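You operate a simulated robot arm through the tools that you are given. There is no shell and no other tool. Be economical: measure what you need, move in short steps, check, and stop when the job is done.

The job below is to be done with a simulated robot arm. You get a single attempt, and the scene is never put back.

## Task
Fetch the four-cup wash can and set it on the cream top pad.

The check looks at the end state, three seconds after you hand in, the way a careful person would. Anything else that was tipped, shoved, dropped, spilled or broken makes it a failure.

## Robot
A 7-joint arm with a two-finger parallel gripper, fixed in place. Base frame: the origin is at the foot of the arm, x ahead of it, y to its left, z up; the work surface is at about z = 0. Units: m, rad, N and s.
With the tool pointing down near the work surface it reaches from about 0.22 to 0.58 m from the base axis. Its first joint turns from -1.152 to 1.152 rad. Payload 2.5 kg.
The tool frame sits at the grasp point between the pads (the TCP): z along the fingers, y along the line on which they close. The tips reach 0.023 m beyond it. Largest opening 0.094 m; finger width 0.038, thickness 0.01; the body of the gripper, 0.054 by 0.096 m, starts 0.039 m behind the TCP.
Orientation is told as [roll, pitch, yaw] about the base's x, y, z axes, in that order, counted from this pose: with the fingers straight down and closing along the base's y, the tool's x points along the base's -x, its y along +y and its z along -z.

## Interface
- The arm moves only by the tool servo_tool. Its argument "rows" is a list of rows, each a list of 5 numbers: the opening, from 0 (shut) to 1 (fully open), then the shift along the tool's x, y, z in units of 30 mm (1.0 is 30 mm), then the turn about the tool's z in units of 8 degrees (1.0 is 8 degrees). In form: [[hand, x, y, z, spin], ...]. A call has 1 to 12 rows; each row shifts and turns the commanded pose from where the row before left it, along the tool's axes as they then stand. A call with a number of a shift or a turn outside -1 to 1 is refused whole. A row lasts 0.2 s, in which the tool goes at most 0.05 m and 0.15 rad; a call with a longer step from one row to the next is refused whole, and so is a gripper value outside its range. A pose out of reach is approached as far as the arm can. The call stops where the force on the tool passes 40 N (or 10 N more than at its start, if that is more) or the arm is blocked; 0.2 s more then pass. The fingers move at their own pace (about 0.108 m/s each) and stop on an object; they squeeze with about 27 N. The grip force told is the motor's: it shows also when the fingers shut on nothing. Time passes only in rows, and 0.2 s behind the last, so rows that do not move let the fingers close. It gives the time, the measured TCP pose, the force on the tool (base axes), the opening and the grip force at its end, in the units of the frame above (readings bear some noise).
- Cameras (640 x 400 px; columns grow to the right, rows downward): "scene" is fixed at [0.1062, -0.4059, 0.5362]; the picture's right is [0.90, -0.44, 0.00], its down [-0.29, -0.59, -0.76] and it looks along [0.33, 0.68, -0.65] (base axes); focal length 332 px, centre (320, 200). "wrist" rides on the gripper at [0.086, 0.016, -0.075] in the tool frame; the picture's right is [-0.18, 0.98, 0.00], its down [-0.58, -0.11, -0.81] and it looks along [-0.79, -0.15, 0.59] (tool axes); focal length 243 px, centre (320, 200).
- get_image(camera): a new picture of that camera. No time passes.
- pixel_to_xyz(camera, pixels): there is no depth. For up to 12 entries [column, row, z] of the newest picture of that camera ("zoom" is the newest enlarged one), the place [x, y] in the base frame at which the ray of that pixel passes the height z, good to about 0.003 m. No time passes.
- zoom(camera, box): a new picture of the part [left, top, right, bottom] of that camera's present view, enlarged. No time passes.
- close_job(): hands the job in; it is judged then, once.

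Work in short steps. Measure before you move; look again where a grasp or a placing could have gone wrong, and mend it. You have 60 turns and 26 pictures in all, those below and enlarged ones among them. Open the gripper and draw the arm clear of the work before you hand the job in, unless the task says otherwise; then end with one line.

The tools are called after "Request:" by a JSON object that holds its "op" and its "data". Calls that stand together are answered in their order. servo_tool: Moves the arm, as the interface text tells. Its arguments: {"type":"object","properties":{"rows":{"type":"array","items":{"type":"array","items":{"type":"number"}}}},"required":["rows"]} The other tools are called the same way: get_image (camera) takes a picture; pixel_to_xyz (camera, pixels) gives the place at which the rays of pixels pass given heights; zoom (camera, box) takes an enlarged picture of a part of a camera's view; close_job () hands the job in.

At the start:

```text
clock: 0.0
position: [0.3138, 0.0207, 0.2726]
tool_rot: [0.002, -0.002, -0.001]
ft_force: [-0.2, -0.4, 0.6]
gripper_width: 0.0938
finger_force: 0.1
```

scene: 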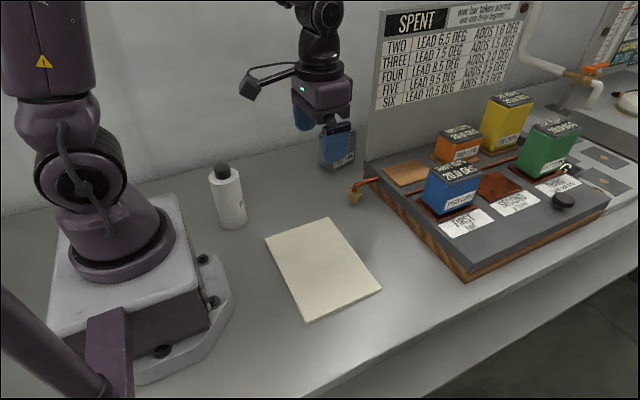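
wrist: 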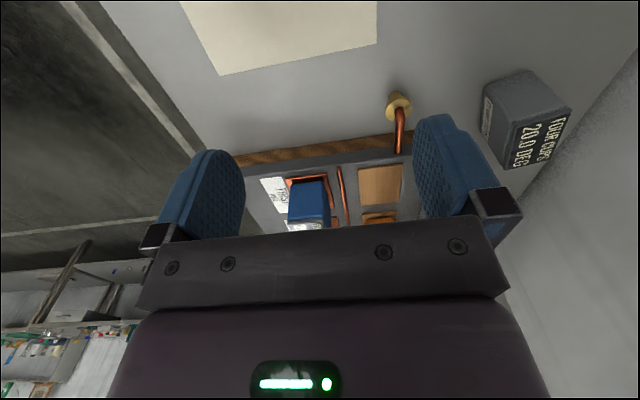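

The scene shows several cans with labels and a wall chart; I zoom on them to read which is which.

Request:
{"op": "zoom", "data": {"camera": "scene", "box": [360, 0, 540, 112]}}

Request:
{"op": "zoom", "data": {"camera": "scene", "box": [410, 80, 620, 240]}}

Request:
{"op": "zoom", "data": {"camera": "wrist", "box": [440, 50, 600, 190]}}

```text
3.56 times, centred on (450, 56) of scene
```

zoom: 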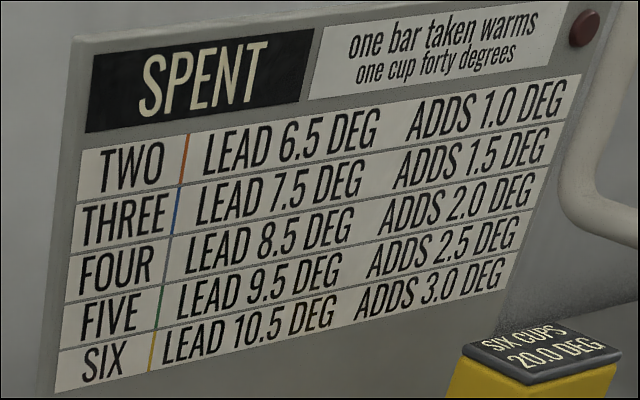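

```text
2.50 times, centred on (515, 160) of scene
```

zoom: 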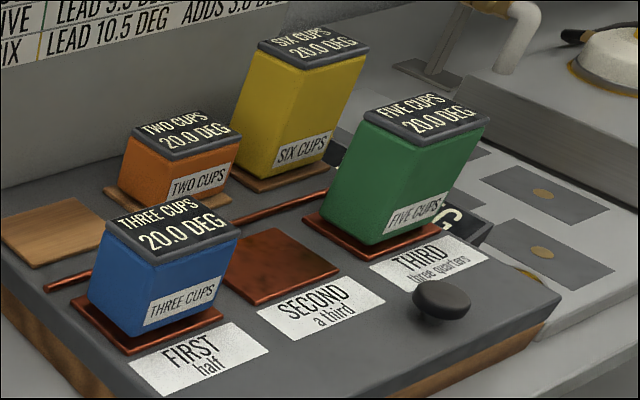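

```text
2.86 times, centred on (520, 120) of wrist
```

zoom: 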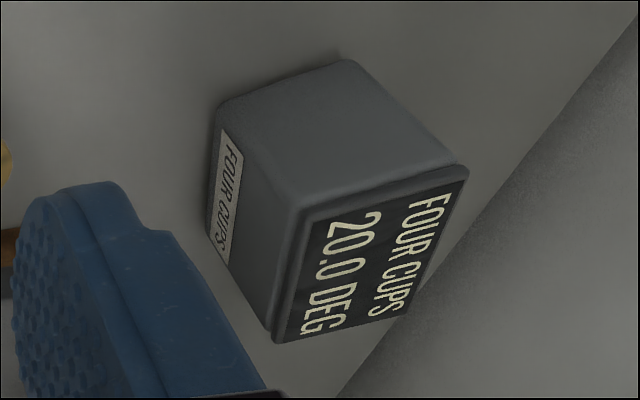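

The grey can reads FOUR CUPS; it stands alone by the wall and the others are labelled differently. I measure its corners and the cream pad (265,238),(330,218),(382,289),(306,322).

Request:
{"op": "pixel_to_xyz", "data": {"camera": "zoom", "pixels": [[220, 103, 0], [345, 60, 0], [208, 235, 0], [300, 203, 0.07], [468, 168, 0.07], [275, 341, 0.07], [300, 203, 0.085], [468, 168, 0.085], [275, 341, 0.085], [300, 203, 0.06], [468, 168, 0.06], [275, 341, 0.06]]}}

Request:
{"op": "pixel_to_xyz", "data": {"camera": "scene", "pixels": [[265, 238, 0], [330, 218, 0], [382, 289, 0], [306, 322, 0], [228, 228, 0], [353, 198, 0], [363, 162, 0.04], [352, 185, 0.02], [319, 160, 0], [352, 168, 0]]}}

Request:
{"op": "zoom", "data": {"camera": "scene", "box": [250, 60, 410, 220]}}

```text
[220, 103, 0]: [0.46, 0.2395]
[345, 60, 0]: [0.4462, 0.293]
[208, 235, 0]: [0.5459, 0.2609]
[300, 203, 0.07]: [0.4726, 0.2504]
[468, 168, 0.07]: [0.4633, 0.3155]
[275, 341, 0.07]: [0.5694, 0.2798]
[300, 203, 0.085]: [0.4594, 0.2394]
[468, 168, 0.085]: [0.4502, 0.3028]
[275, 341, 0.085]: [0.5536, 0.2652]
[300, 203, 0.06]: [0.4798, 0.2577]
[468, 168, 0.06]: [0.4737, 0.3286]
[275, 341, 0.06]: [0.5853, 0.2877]
```

```text
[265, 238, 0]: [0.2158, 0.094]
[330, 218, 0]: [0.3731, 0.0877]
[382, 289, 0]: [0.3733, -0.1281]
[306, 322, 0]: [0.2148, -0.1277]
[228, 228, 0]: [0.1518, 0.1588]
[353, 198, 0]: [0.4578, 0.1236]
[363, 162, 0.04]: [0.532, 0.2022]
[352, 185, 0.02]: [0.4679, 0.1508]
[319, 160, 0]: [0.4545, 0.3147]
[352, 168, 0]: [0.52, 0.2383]
```

```text
2.50 times, centred on (330, 140) of scene
```

zoom: 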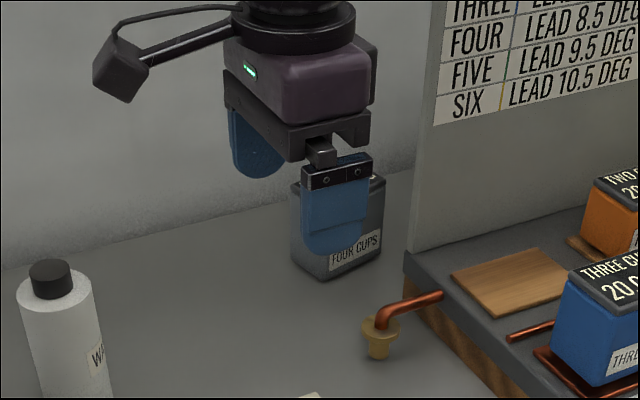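

I check the can's base corners (zoom 328,280; 291,262; 381,262) and the wall foot line, to know the clearance behind the can; a closer look at the bottle's label too.

Request:
{"op": "pixel_to_xyz", "data": {"camera": "zoom", "pixels": [[328, 280, 0], [291, 262, 0], [381, 262, 0], [384, 185, 0.085], [291, 188, 0.085], [0, 266, 0], [200, 222, 0], [405, 172, 0], [378, 360, 0], [405, 250, 0.05], [412, 280, 0]]}}

Request:
{"op": "zoom", "data": {"camera": "scene", "box": [190, 150, 270, 240]}}

```text
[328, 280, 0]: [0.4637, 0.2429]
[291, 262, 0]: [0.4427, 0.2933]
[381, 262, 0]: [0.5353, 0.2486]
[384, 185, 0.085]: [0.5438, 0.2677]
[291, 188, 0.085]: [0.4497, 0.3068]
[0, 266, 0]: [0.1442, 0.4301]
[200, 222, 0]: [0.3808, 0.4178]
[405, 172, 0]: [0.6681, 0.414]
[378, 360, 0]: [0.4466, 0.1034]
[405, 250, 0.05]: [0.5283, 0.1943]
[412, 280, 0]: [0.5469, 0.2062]
```

```text
4.44 times, centred on (230, 195) of scene
```

zoom: 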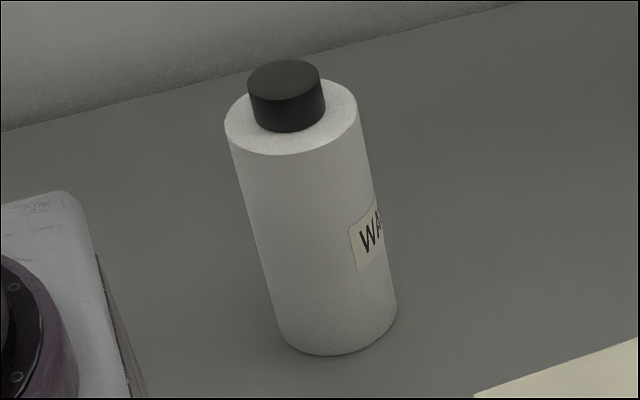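

The can's base is roughly (0.444,0.294)/(0.462,0.241)/(0.54,0.255), and the wall foot is at y≈0.415. I move up high toward it, turn about 14°, and look again to refine and check the sign panel clearance.

Request:
{"op": "servo_tool", "data": {"rows": [[1, -0.6, 0.857, 0, 0], [1, -0.6, 0.857, 0, 0], [1, -0.6, 0.857, 0, 0], [1, -0.6, 0.857, 0, 0], [1, -0.6, 0.857, 0, 0], [1, -0.6, 0.857, 0, 0], [1, -0.6, 0.857, 0, 0], [1, 0, 0, 0, -0.875], [1, 0, 0, 0, -0.875], [1, 0, 0, 0, 0]]}}

Request:
{"op": "get_image", "data": {"camera": "wrist"}}

Request:
{"op": "get_image", "data": {"camera": "scene"}}

```text
clock: 2.2
position: [0.4384, 0.1994, 0.2715]
tool_rot: [0.0, 0.001, 0.243]
ft_force: [0.3, 0.2, -0.7]
gripper_width: 0.0939
finger_force: 0.1
```

```text
18 pictures are left
```

wrist: 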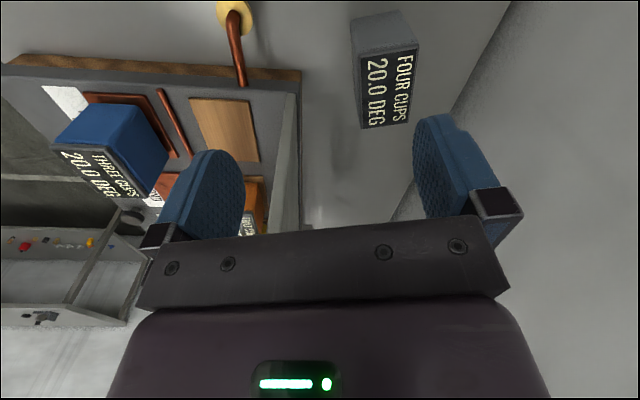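

```text
17 pictures are left
```

scene: 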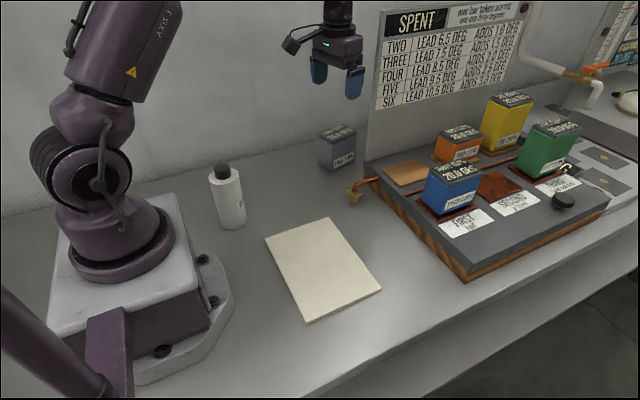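

Both views are now free of occlusion: the can is at scene (337,147) and wrist (383,70). I enlarge both for corner measurement.

Request:
{"op": "zoom", "data": {"camera": "scene", "box": [300, 110, 380, 185]}}

Request:
{"op": "zoom", "data": {"camera": "wrist", "box": [240, 0, 480, 150]}}

```text
5.33 times, centred on (340, 148) of scene
```

zoom: 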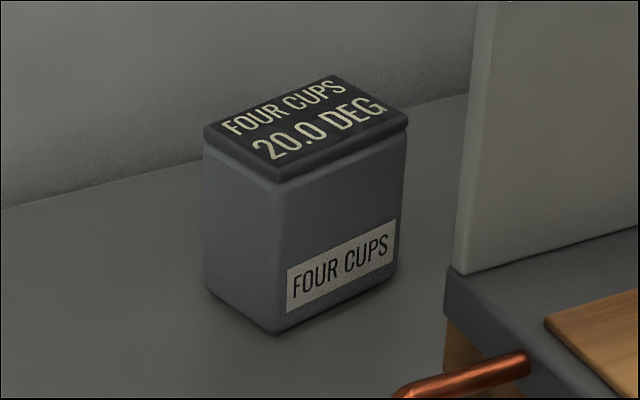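

```text
2.67 times, centred on (360, 75) of wrist
```

zoom: 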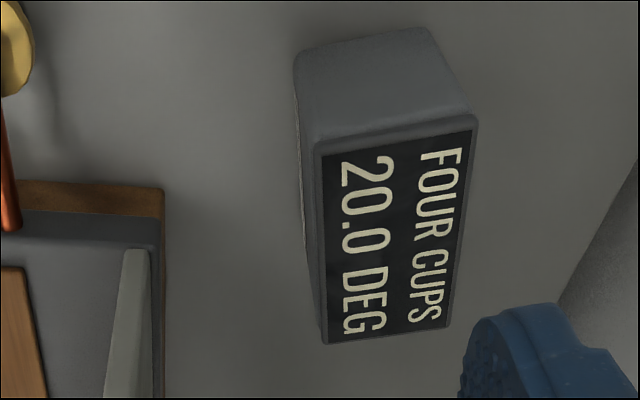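

I measure lid and base corners from both views at candidate heights, plus the sign's left end (scene 365,161).

Request:
{"op": "pixel_to_xyz", "data": {"camera": "zoom", "pixels": [[314, 148, 0.085], [478, 117, 0.085], [327, 344, 0.085], [448, 326, 0.085], [314, 148, 0.078], [448, 326, 0.078], [295, 68, 0], [428, 30, 0], [130, 252, 0.05], [152, 252, 0.05], [125, 252, 0.06], [163, 190, 0.04]]}}

Request:
{"op": "pixel_to_xyz", "data": {"camera": "scene", "pixels": [[318.4, 134.8, 0.085], [332.5, 143.8, 0.085], [356.3, 133.6, 0.085], [342.4, 124.4, 0.085], [332.5, 143.8, 0.078], [342.4, 124.4, 0.078], [331.6, 172.4, 0], [318.4, 163.8, 0], [353.7, 161.6, 0], [365.3, 160.6, 0.05], [367, 159, 0.05]]}}

```text
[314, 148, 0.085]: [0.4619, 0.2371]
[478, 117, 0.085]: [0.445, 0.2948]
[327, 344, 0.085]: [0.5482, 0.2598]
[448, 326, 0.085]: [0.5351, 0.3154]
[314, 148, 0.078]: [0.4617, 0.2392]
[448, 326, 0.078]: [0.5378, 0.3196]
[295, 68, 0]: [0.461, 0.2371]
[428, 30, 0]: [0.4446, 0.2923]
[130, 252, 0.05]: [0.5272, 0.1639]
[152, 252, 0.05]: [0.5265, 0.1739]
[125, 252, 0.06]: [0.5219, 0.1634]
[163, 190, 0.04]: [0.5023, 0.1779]
```

```text
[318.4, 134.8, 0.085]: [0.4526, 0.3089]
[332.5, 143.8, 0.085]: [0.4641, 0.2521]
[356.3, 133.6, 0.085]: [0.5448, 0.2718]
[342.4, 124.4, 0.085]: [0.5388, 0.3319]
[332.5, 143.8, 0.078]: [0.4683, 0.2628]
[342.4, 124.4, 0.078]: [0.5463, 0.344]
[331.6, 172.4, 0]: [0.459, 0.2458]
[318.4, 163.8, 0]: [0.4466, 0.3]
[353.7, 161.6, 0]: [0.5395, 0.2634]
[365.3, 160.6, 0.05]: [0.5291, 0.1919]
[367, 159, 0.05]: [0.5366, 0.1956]
```

Both views agree: can about 0.057 × 0.085, ~0.088 tall, centre ≈ (0.495,0.277), turned ≈15°; the sign's end is about 0.1 m away, so it clears. I move over it and down to z≈0.13 (tips still above the lid), then check.

Request:
{"op": "servo_tool", "data": {"rows": [[1, 0, 0, 0, -0.14], [1, -0.83, 0.67, 0, 0], [1, -0.83, 0.67, 0, 0], [1, -0.83, 0.67, 0, 0], [1, 0, 0, 0.94, 0], [1, 0, 0, 0.94, 0], [1, 0, 0, 0.94, 0], [1, 0, 0, 0.94, 0], [1, 0, 0, 0.94, 0], [1, 0, 0, 0, 0]]}}

Request:
{"op": "get_image", "data": {"camera": "wrist"}}

Request:
{"op": "zoom", "data": {"camera": "scene", "box": [280, 60, 420, 190]}}

```text
clock: 4.4
position: [0.4955, 0.2806, 0.1318]
tool_rot: [0.0, 0.0, 0.264]
ft_force: [0.6, 0.3, 0.7]
gripper_width: 0.0939
finger_force: 0.2
```

```text
14 pictures are left
```

wrist: 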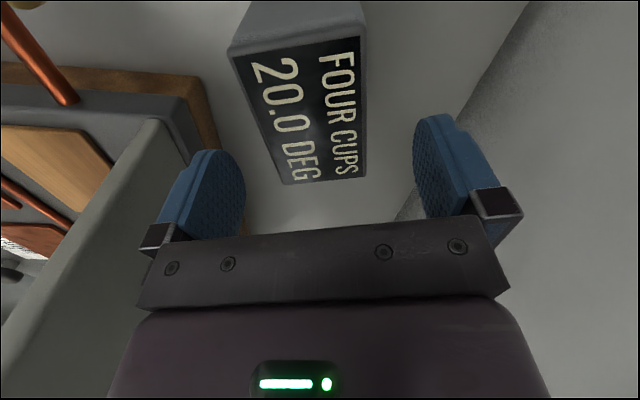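

```text
3.08 times, centred on (350, 125) of scene
```

zoom: 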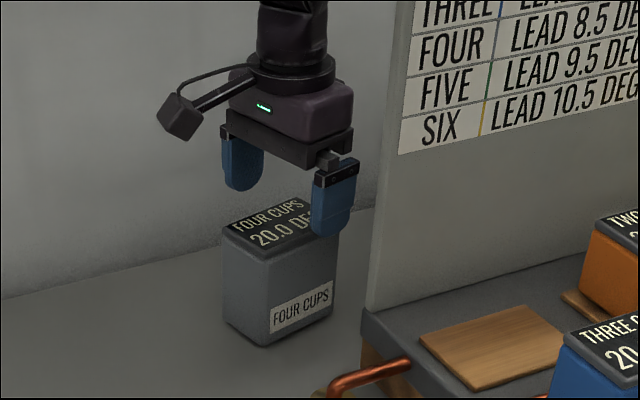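

The can lid lies between the fingers (corners 230,55; 362,37; 283,184; 365,177); I measure it from here.

Request:
{"op": "pixel_to_xyz", "data": {"camera": "wrist", "pixels": [[231, 56, 0.088], [363, 37, 0.088], [283, 184, 0.088], [366, 177, 0.088], [231, 56, 0.083], [363, 37, 0.083], [283, 184, 0.083], [366, 177, 0.083]]}}

```text
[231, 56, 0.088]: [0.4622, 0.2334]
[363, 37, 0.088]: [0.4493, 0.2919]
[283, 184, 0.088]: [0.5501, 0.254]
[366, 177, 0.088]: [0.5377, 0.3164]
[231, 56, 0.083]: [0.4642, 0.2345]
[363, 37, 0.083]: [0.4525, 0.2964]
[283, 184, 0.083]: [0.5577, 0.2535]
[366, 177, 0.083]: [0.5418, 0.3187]
```

Centre ≈ (0.499,0.275), so I shift 6 mm along −y and descend to z≈0.057 with the gripper open.

Request:
{"op": "servo_tool", "data": {"rows": [[1, -0.05, -0.2, 0, 0.1], [1, 0, 0, 0, 0], [1, 0, 0, 0.5, 0], [1, 0, 0, 0.5, 0], [1, 0, 0, 0.5, 0], [1, 0, 0, 0.5, 0], [1, 0, 0, 0.5, 0], [1, 0, 0, 0, 0]]}}

Request:
{"op": "zoom", "data": {"camera": "scene", "box": [280, 80, 400, 190]}}

```text
clock: 6.3
position: [0.4995, 0.2728, 0.0613]
tool_rot: [0.0, -0.001, 0.251]
ft_force: [-1.3, 0.0, 3.2]
gripper_width: 0.0941
finger_force: 0.0
stopped in row 8: the force on the tool passed its limit (the readings are from after the stop); the commanded pose is now the measured one
```

```text
3.64 times, centred on (340, 135) of scene
```

zoom: 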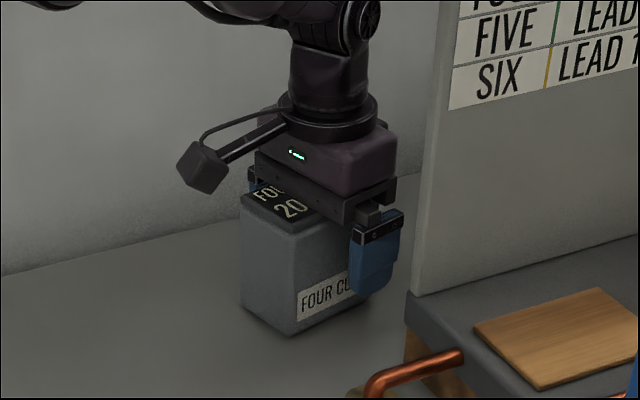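

The body touched the lid at TCP 0.061, so the can is ~0.10 tall, which moves its centre to about (0.492,0.275). I back up 5 mm, shift back 7 mm, then close.

Request:
{"op": "servo_tool", "data": {"rows": [[1, 0, 0, -0.15, 0], [1, 0.22, 0.1, 0, 0], [1, 0, 0, 0, 0], [0, 0, 0, 0, 0], [0, 0, 0, 0, 0], [0, 0, 0, 0, 0], [0, 0, 0, 0, 0], [0, 0, 0, 0, 0]]}}

Request:
{"op": "zoom", "data": {"camera": "scene", "box": [280, 80, 400, 190]}}

```text
clock: 8.1
position: [0.493, 0.2754, 0.0657]
tool_rot: [0.002, -0.003, 0.25]
ft_force: [-4.6, 4.3, 2.9]
gripper_width: 0.0601
finger_force: 26.9
```

```text
3.64 times, centred on (340, 135) of scene
```

zoom: 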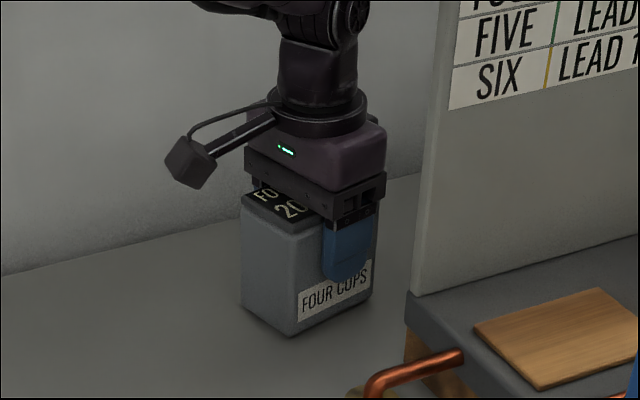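

The grip holds (0.060 m), but in the picture the finger (322–372) sits about 10 mm beyond the middle of the can's face (289–373). I reopen, shift 10 mm toward the base and regrip.

Request:
{"op": "servo_tool", "data": {"rows": [[1, 0, 0, 0, 0], [1, 0, 0, 0, 0], [1, 0.17, 0, 0, 0], [1, 0.17, 0, 0, 0], [1, 0, 0, 0, 0], [0, 0, 0, 0, 0], [0, 0, 0, 0, 0], [0, 0, 0, 0, 0], [0, 0, 0, 0, 0], [0, 0, 0, 0, 0]]}}

Request:
{"op": "zoom", "data": {"camera": "scene", "box": [280, 80, 400, 190]}}

```text
clock: 10.3
position: [0.4818, 0.2719, 0.0662]
tool_rot: [-0.001, -0.001, 0.25]
ft_force: [-4.3, -0.5, 4.5]
gripper_width: 0.0601
finger_force: 27.1
```

```text
3.64 times, centred on (340, 135) of scene
```

zoom: 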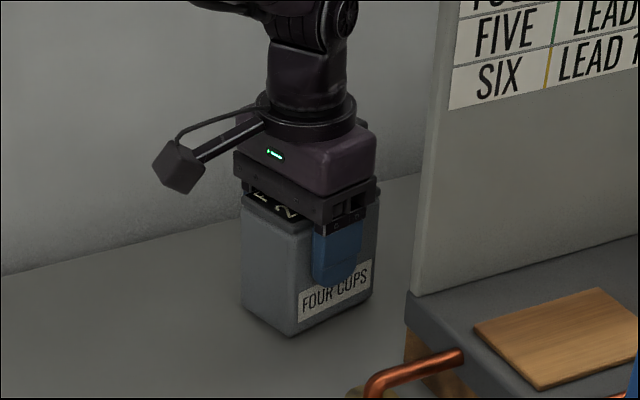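

The finger now sits near the middle of the face. I lift slowly and check that the can hangs level.

Request:
{"op": "servo_tool", "data": {"rows": [[0, 0, 0, -0.3, 0], [0, 0, 0, -0.5, 0], [0, 0, 0, -0.6, 0], [0, 0, 0, -0.6, 0], [0, 0, 0, 0, 0]]}}

Request:
{"op": "zoom", "data": {"camera": "scene", "box": [270, 60, 400, 190]}}

```text
clock: 11.5
position: [0.4807, 0.2729, 0.1241]
tool_rot: [0.0, -0.001, 0.249]
ft_force: [1.1, 0.0, -5.2]
gripper_width: 0.0602
finger_force: 27.0
```

```text
3.08 times, centred on (335, 125) of scene
```

zoom: 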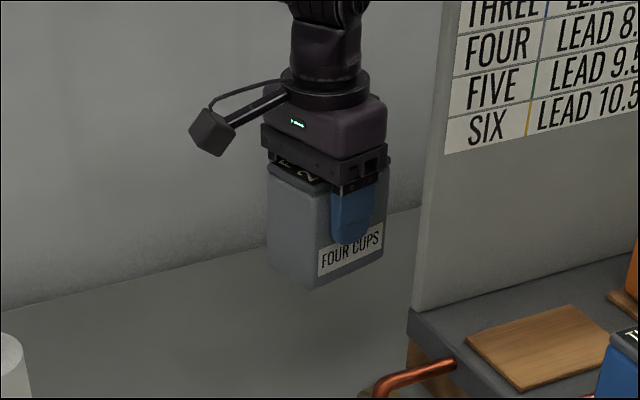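

The can hangs level (about 0.5 kg). I raise it further and carry it to above the pad centre (≈0.295,−0.02).

Request:
{"op": "servo_tool", "data": {"rows": [[0, 0, 0, -0.9, 0], [0, 0, 0, -0.9, 0], [0, 0.5, -0.5, 0, 0], [0, 0.86, -0.83, 0, 0], [0, 0.86, -0.83, 0, 0], [0, 0.86, -0.83, 0, 0], [0, 0.86, -0.83, 0, 0], [0, 0.86, -0.83, 0, 0], [0, 0.86, -0.83, 0, 0], [0, 0.86, -0.83, 0, 0], [0, 0.86, -0.83, 0, 0], [0, 0.86, -0.83, 0, 0]]}}

Request:
{"op": "servo_tool", "data": {"rows": [[0, 0, 0, 0, 0.6], [0, 0, 0, 0, 0.6], [0, 0, 0, 0, 0.58], [0, 0, 0, 0, 0]]}}

Request:
{"op": "get_image", "data": {"camera": "scene"}}

Request:
{"op": "get_image", "data": {"camera": "wrist"}}

```text
clock: 14.1
position: [0.3019, -0.0217, 0.1795]
tool_rot: [0.0, -0.002, 0.25]
ft_force: [1.0, 0.0, -5.8]
gripper_width: 0.0599
finger_force: 26.9
```

```text
clock: 15.1
position: [0.3017, -0.0204, 0.1798]
tool_rot: [0.002, -0.003, 0.0]
ft_force: [0.4, 0.2, -4.4]
gripper_width: 0.0601
finger_force: 26.6
```

```text
8 pictures are left
```

scene: 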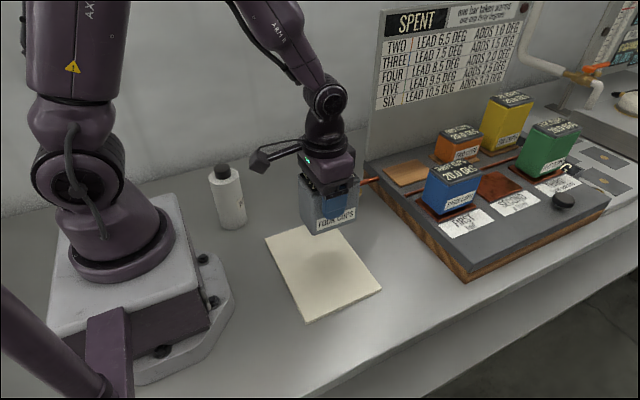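

```text
7 pictures are left
```

wrist: 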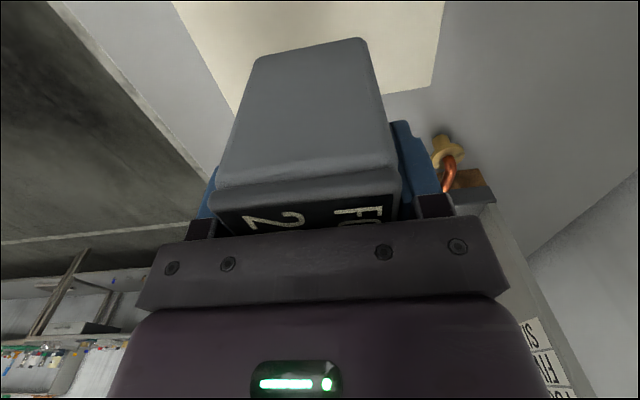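

The can hangs over the pad. I shift 6 mm, lower to z≈0.083 first, and read the force.

Request:
{"op": "servo_tool", "data": {"rows": [[0, 0.2, 0, 0.3, 0], [0, 0, 0, 0.6, 0], [0, 0, 0, 0.6, 0], [0, 0, 0, 0.6, 0], [0, 0, 0, 0.6, 0], [0, 0, 0, 0.4, 0], [0, 0, 0, 0.1, 0], [0, 0, 0, 0, 0]]}}

Request:
{"op": "zoom", "data": {"camera": "scene", "box": [250, 160, 400, 330]}}

```text
clock: 16.9
position: [0.2974, -0.0211, 0.0835]
tool_rot: [0.002, -0.004, -0.001]
ft_force: [0.1, -0.1, -5.3]
gripper_width: 0.0598
finger_force: 27.2
```

```text
2.35 times, centred on (325, 245) of scene
```

zoom: 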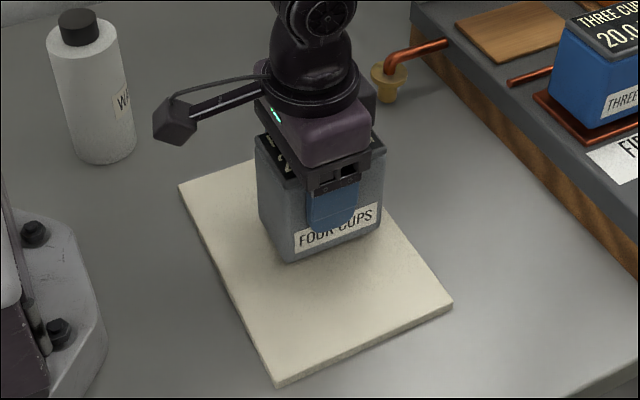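

Still hanging above the pad; I check where the can's bottom corners (290,262),(380,236) and the pad corners lie.

Request:
{"op": "pixel_to_xyz", "data": {"camera": "zoom", "pixels": [[290, 262, 0.017], [380, 236, 0.017], [262, 217, 0.017], [452, 303, 0.008], [277, 384, 0.008], [180, 186, 0.008]]}}

```text
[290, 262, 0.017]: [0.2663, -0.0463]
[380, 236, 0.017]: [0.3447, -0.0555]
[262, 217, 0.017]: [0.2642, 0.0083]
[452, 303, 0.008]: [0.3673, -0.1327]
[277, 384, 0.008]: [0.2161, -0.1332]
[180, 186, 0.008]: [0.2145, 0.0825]
```

The can's centre is ≈(0.304,−0.021) and the pad's ≈(0.291,−0.025): I shift 12 mm toward the base and lower in small steps.

Request:
{"op": "servo_tool", "data": {"rows": [[0, 0.4, -0.1, 0, 0], [0, 0, 0, 0, 0], [0, 0, 0, 0.1, 0], [0, 0, 0, 0.1, 0], [0, 0, 0, 0.07, 0], [0, 0, 0, 0, 0]]}}

```text
clock: 18.0
position: [0.2837, -0.024, 0.077]
tool_rot: [0.001, -0.003, 0.0]
ft_force: [-2.1, -0.1, 10.4]
gripper_width: 0.0596
finger_force: 26.2
stopped in row 5: the force on the tool passed its limit (the readings are from after the stop); the commanded pose is now the measured one
```

Contact came at TCP 0.077 (pad ~10 mm thick), with the can's weight now carried by the pad. I check that it is seated before releasing.

Request:
{"op": "zoom", "data": {"camera": "scene", "box": [250, 160, 400, 330]}}

Request:
{"op": "servo_tool", "data": {"rows": [[0, 0, 0, 0, 0], [0, 0, 0, 0, 0]]}}

```text
2.35 times, centred on (325, 245) of scene
```

zoom: 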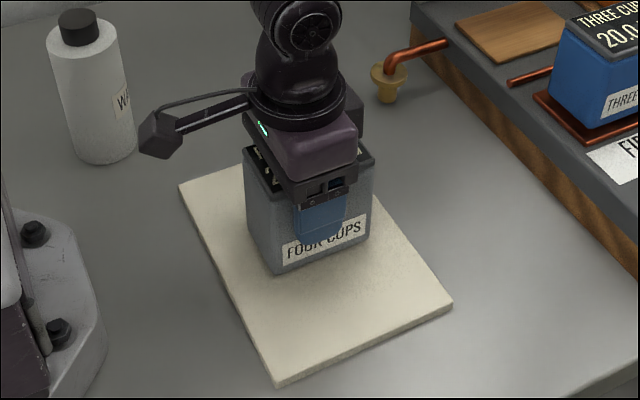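

```text
clock: 18.6
position: [0.284, -0.0231, 0.0768]
tool_rot: [0.0, -0.003, 0.0]
ft_force: [-3.4, 1.0, 17.1]
gripper_width: 0.0599
finger_force: 26.8
```

The can sits flat on the pad with steady upward force. I open the gripper, wait, and rise straight up.

Request:
{"op": "servo_tool", "data": {"rows": [[1, 0, 0, 0, 0], [1, 0, 0, 0, 0], [1, 0, 0, 0, 0], [1, 0, 0, -0.3, 0], [1, 0, 0, -0.7, 0], [1, 0, 0, -1, 0], [1, 0, 0, -1, 0], [1, 0, 0, -1, 0], [1, 0, 0, -1, 0], [1, 0, 0, -1, 0], [1, 0, 0, 0, 0]]}}

Request:
{"op": "get_image", "data": {"camera": "scene"}}

```text
clock: 21.0
position: [0.2856, -0.024, 0.2564]
tool_rot: [0.0, -0.004, 0.0]
ft_force: [0.3, -0.6, -0.2]
gripper_width: 0.0941
finger_force: 0.2
```

```text
4 pictures are left
```

scene: 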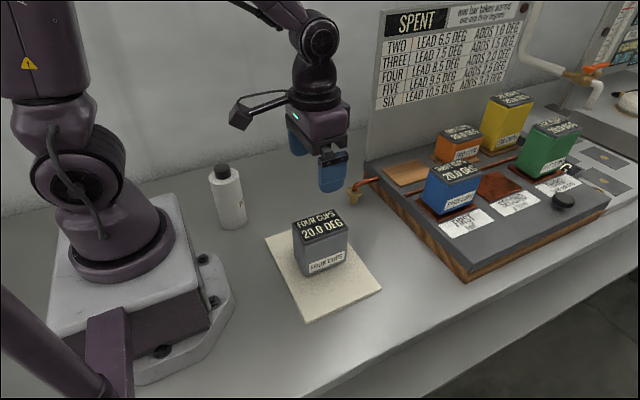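

The four-cup can stands upright on the cream pad (scene 320,250), the gripper is open and clear above, and nothing else has moved. I hand the job in.

Request:
{"op": "close_job", "data": {}}

```text
The job is handed in.
```

The grey four-cup can is standing upright near the centre of the cream pad; nothing else was moved, and the gripper is open and clear above it.
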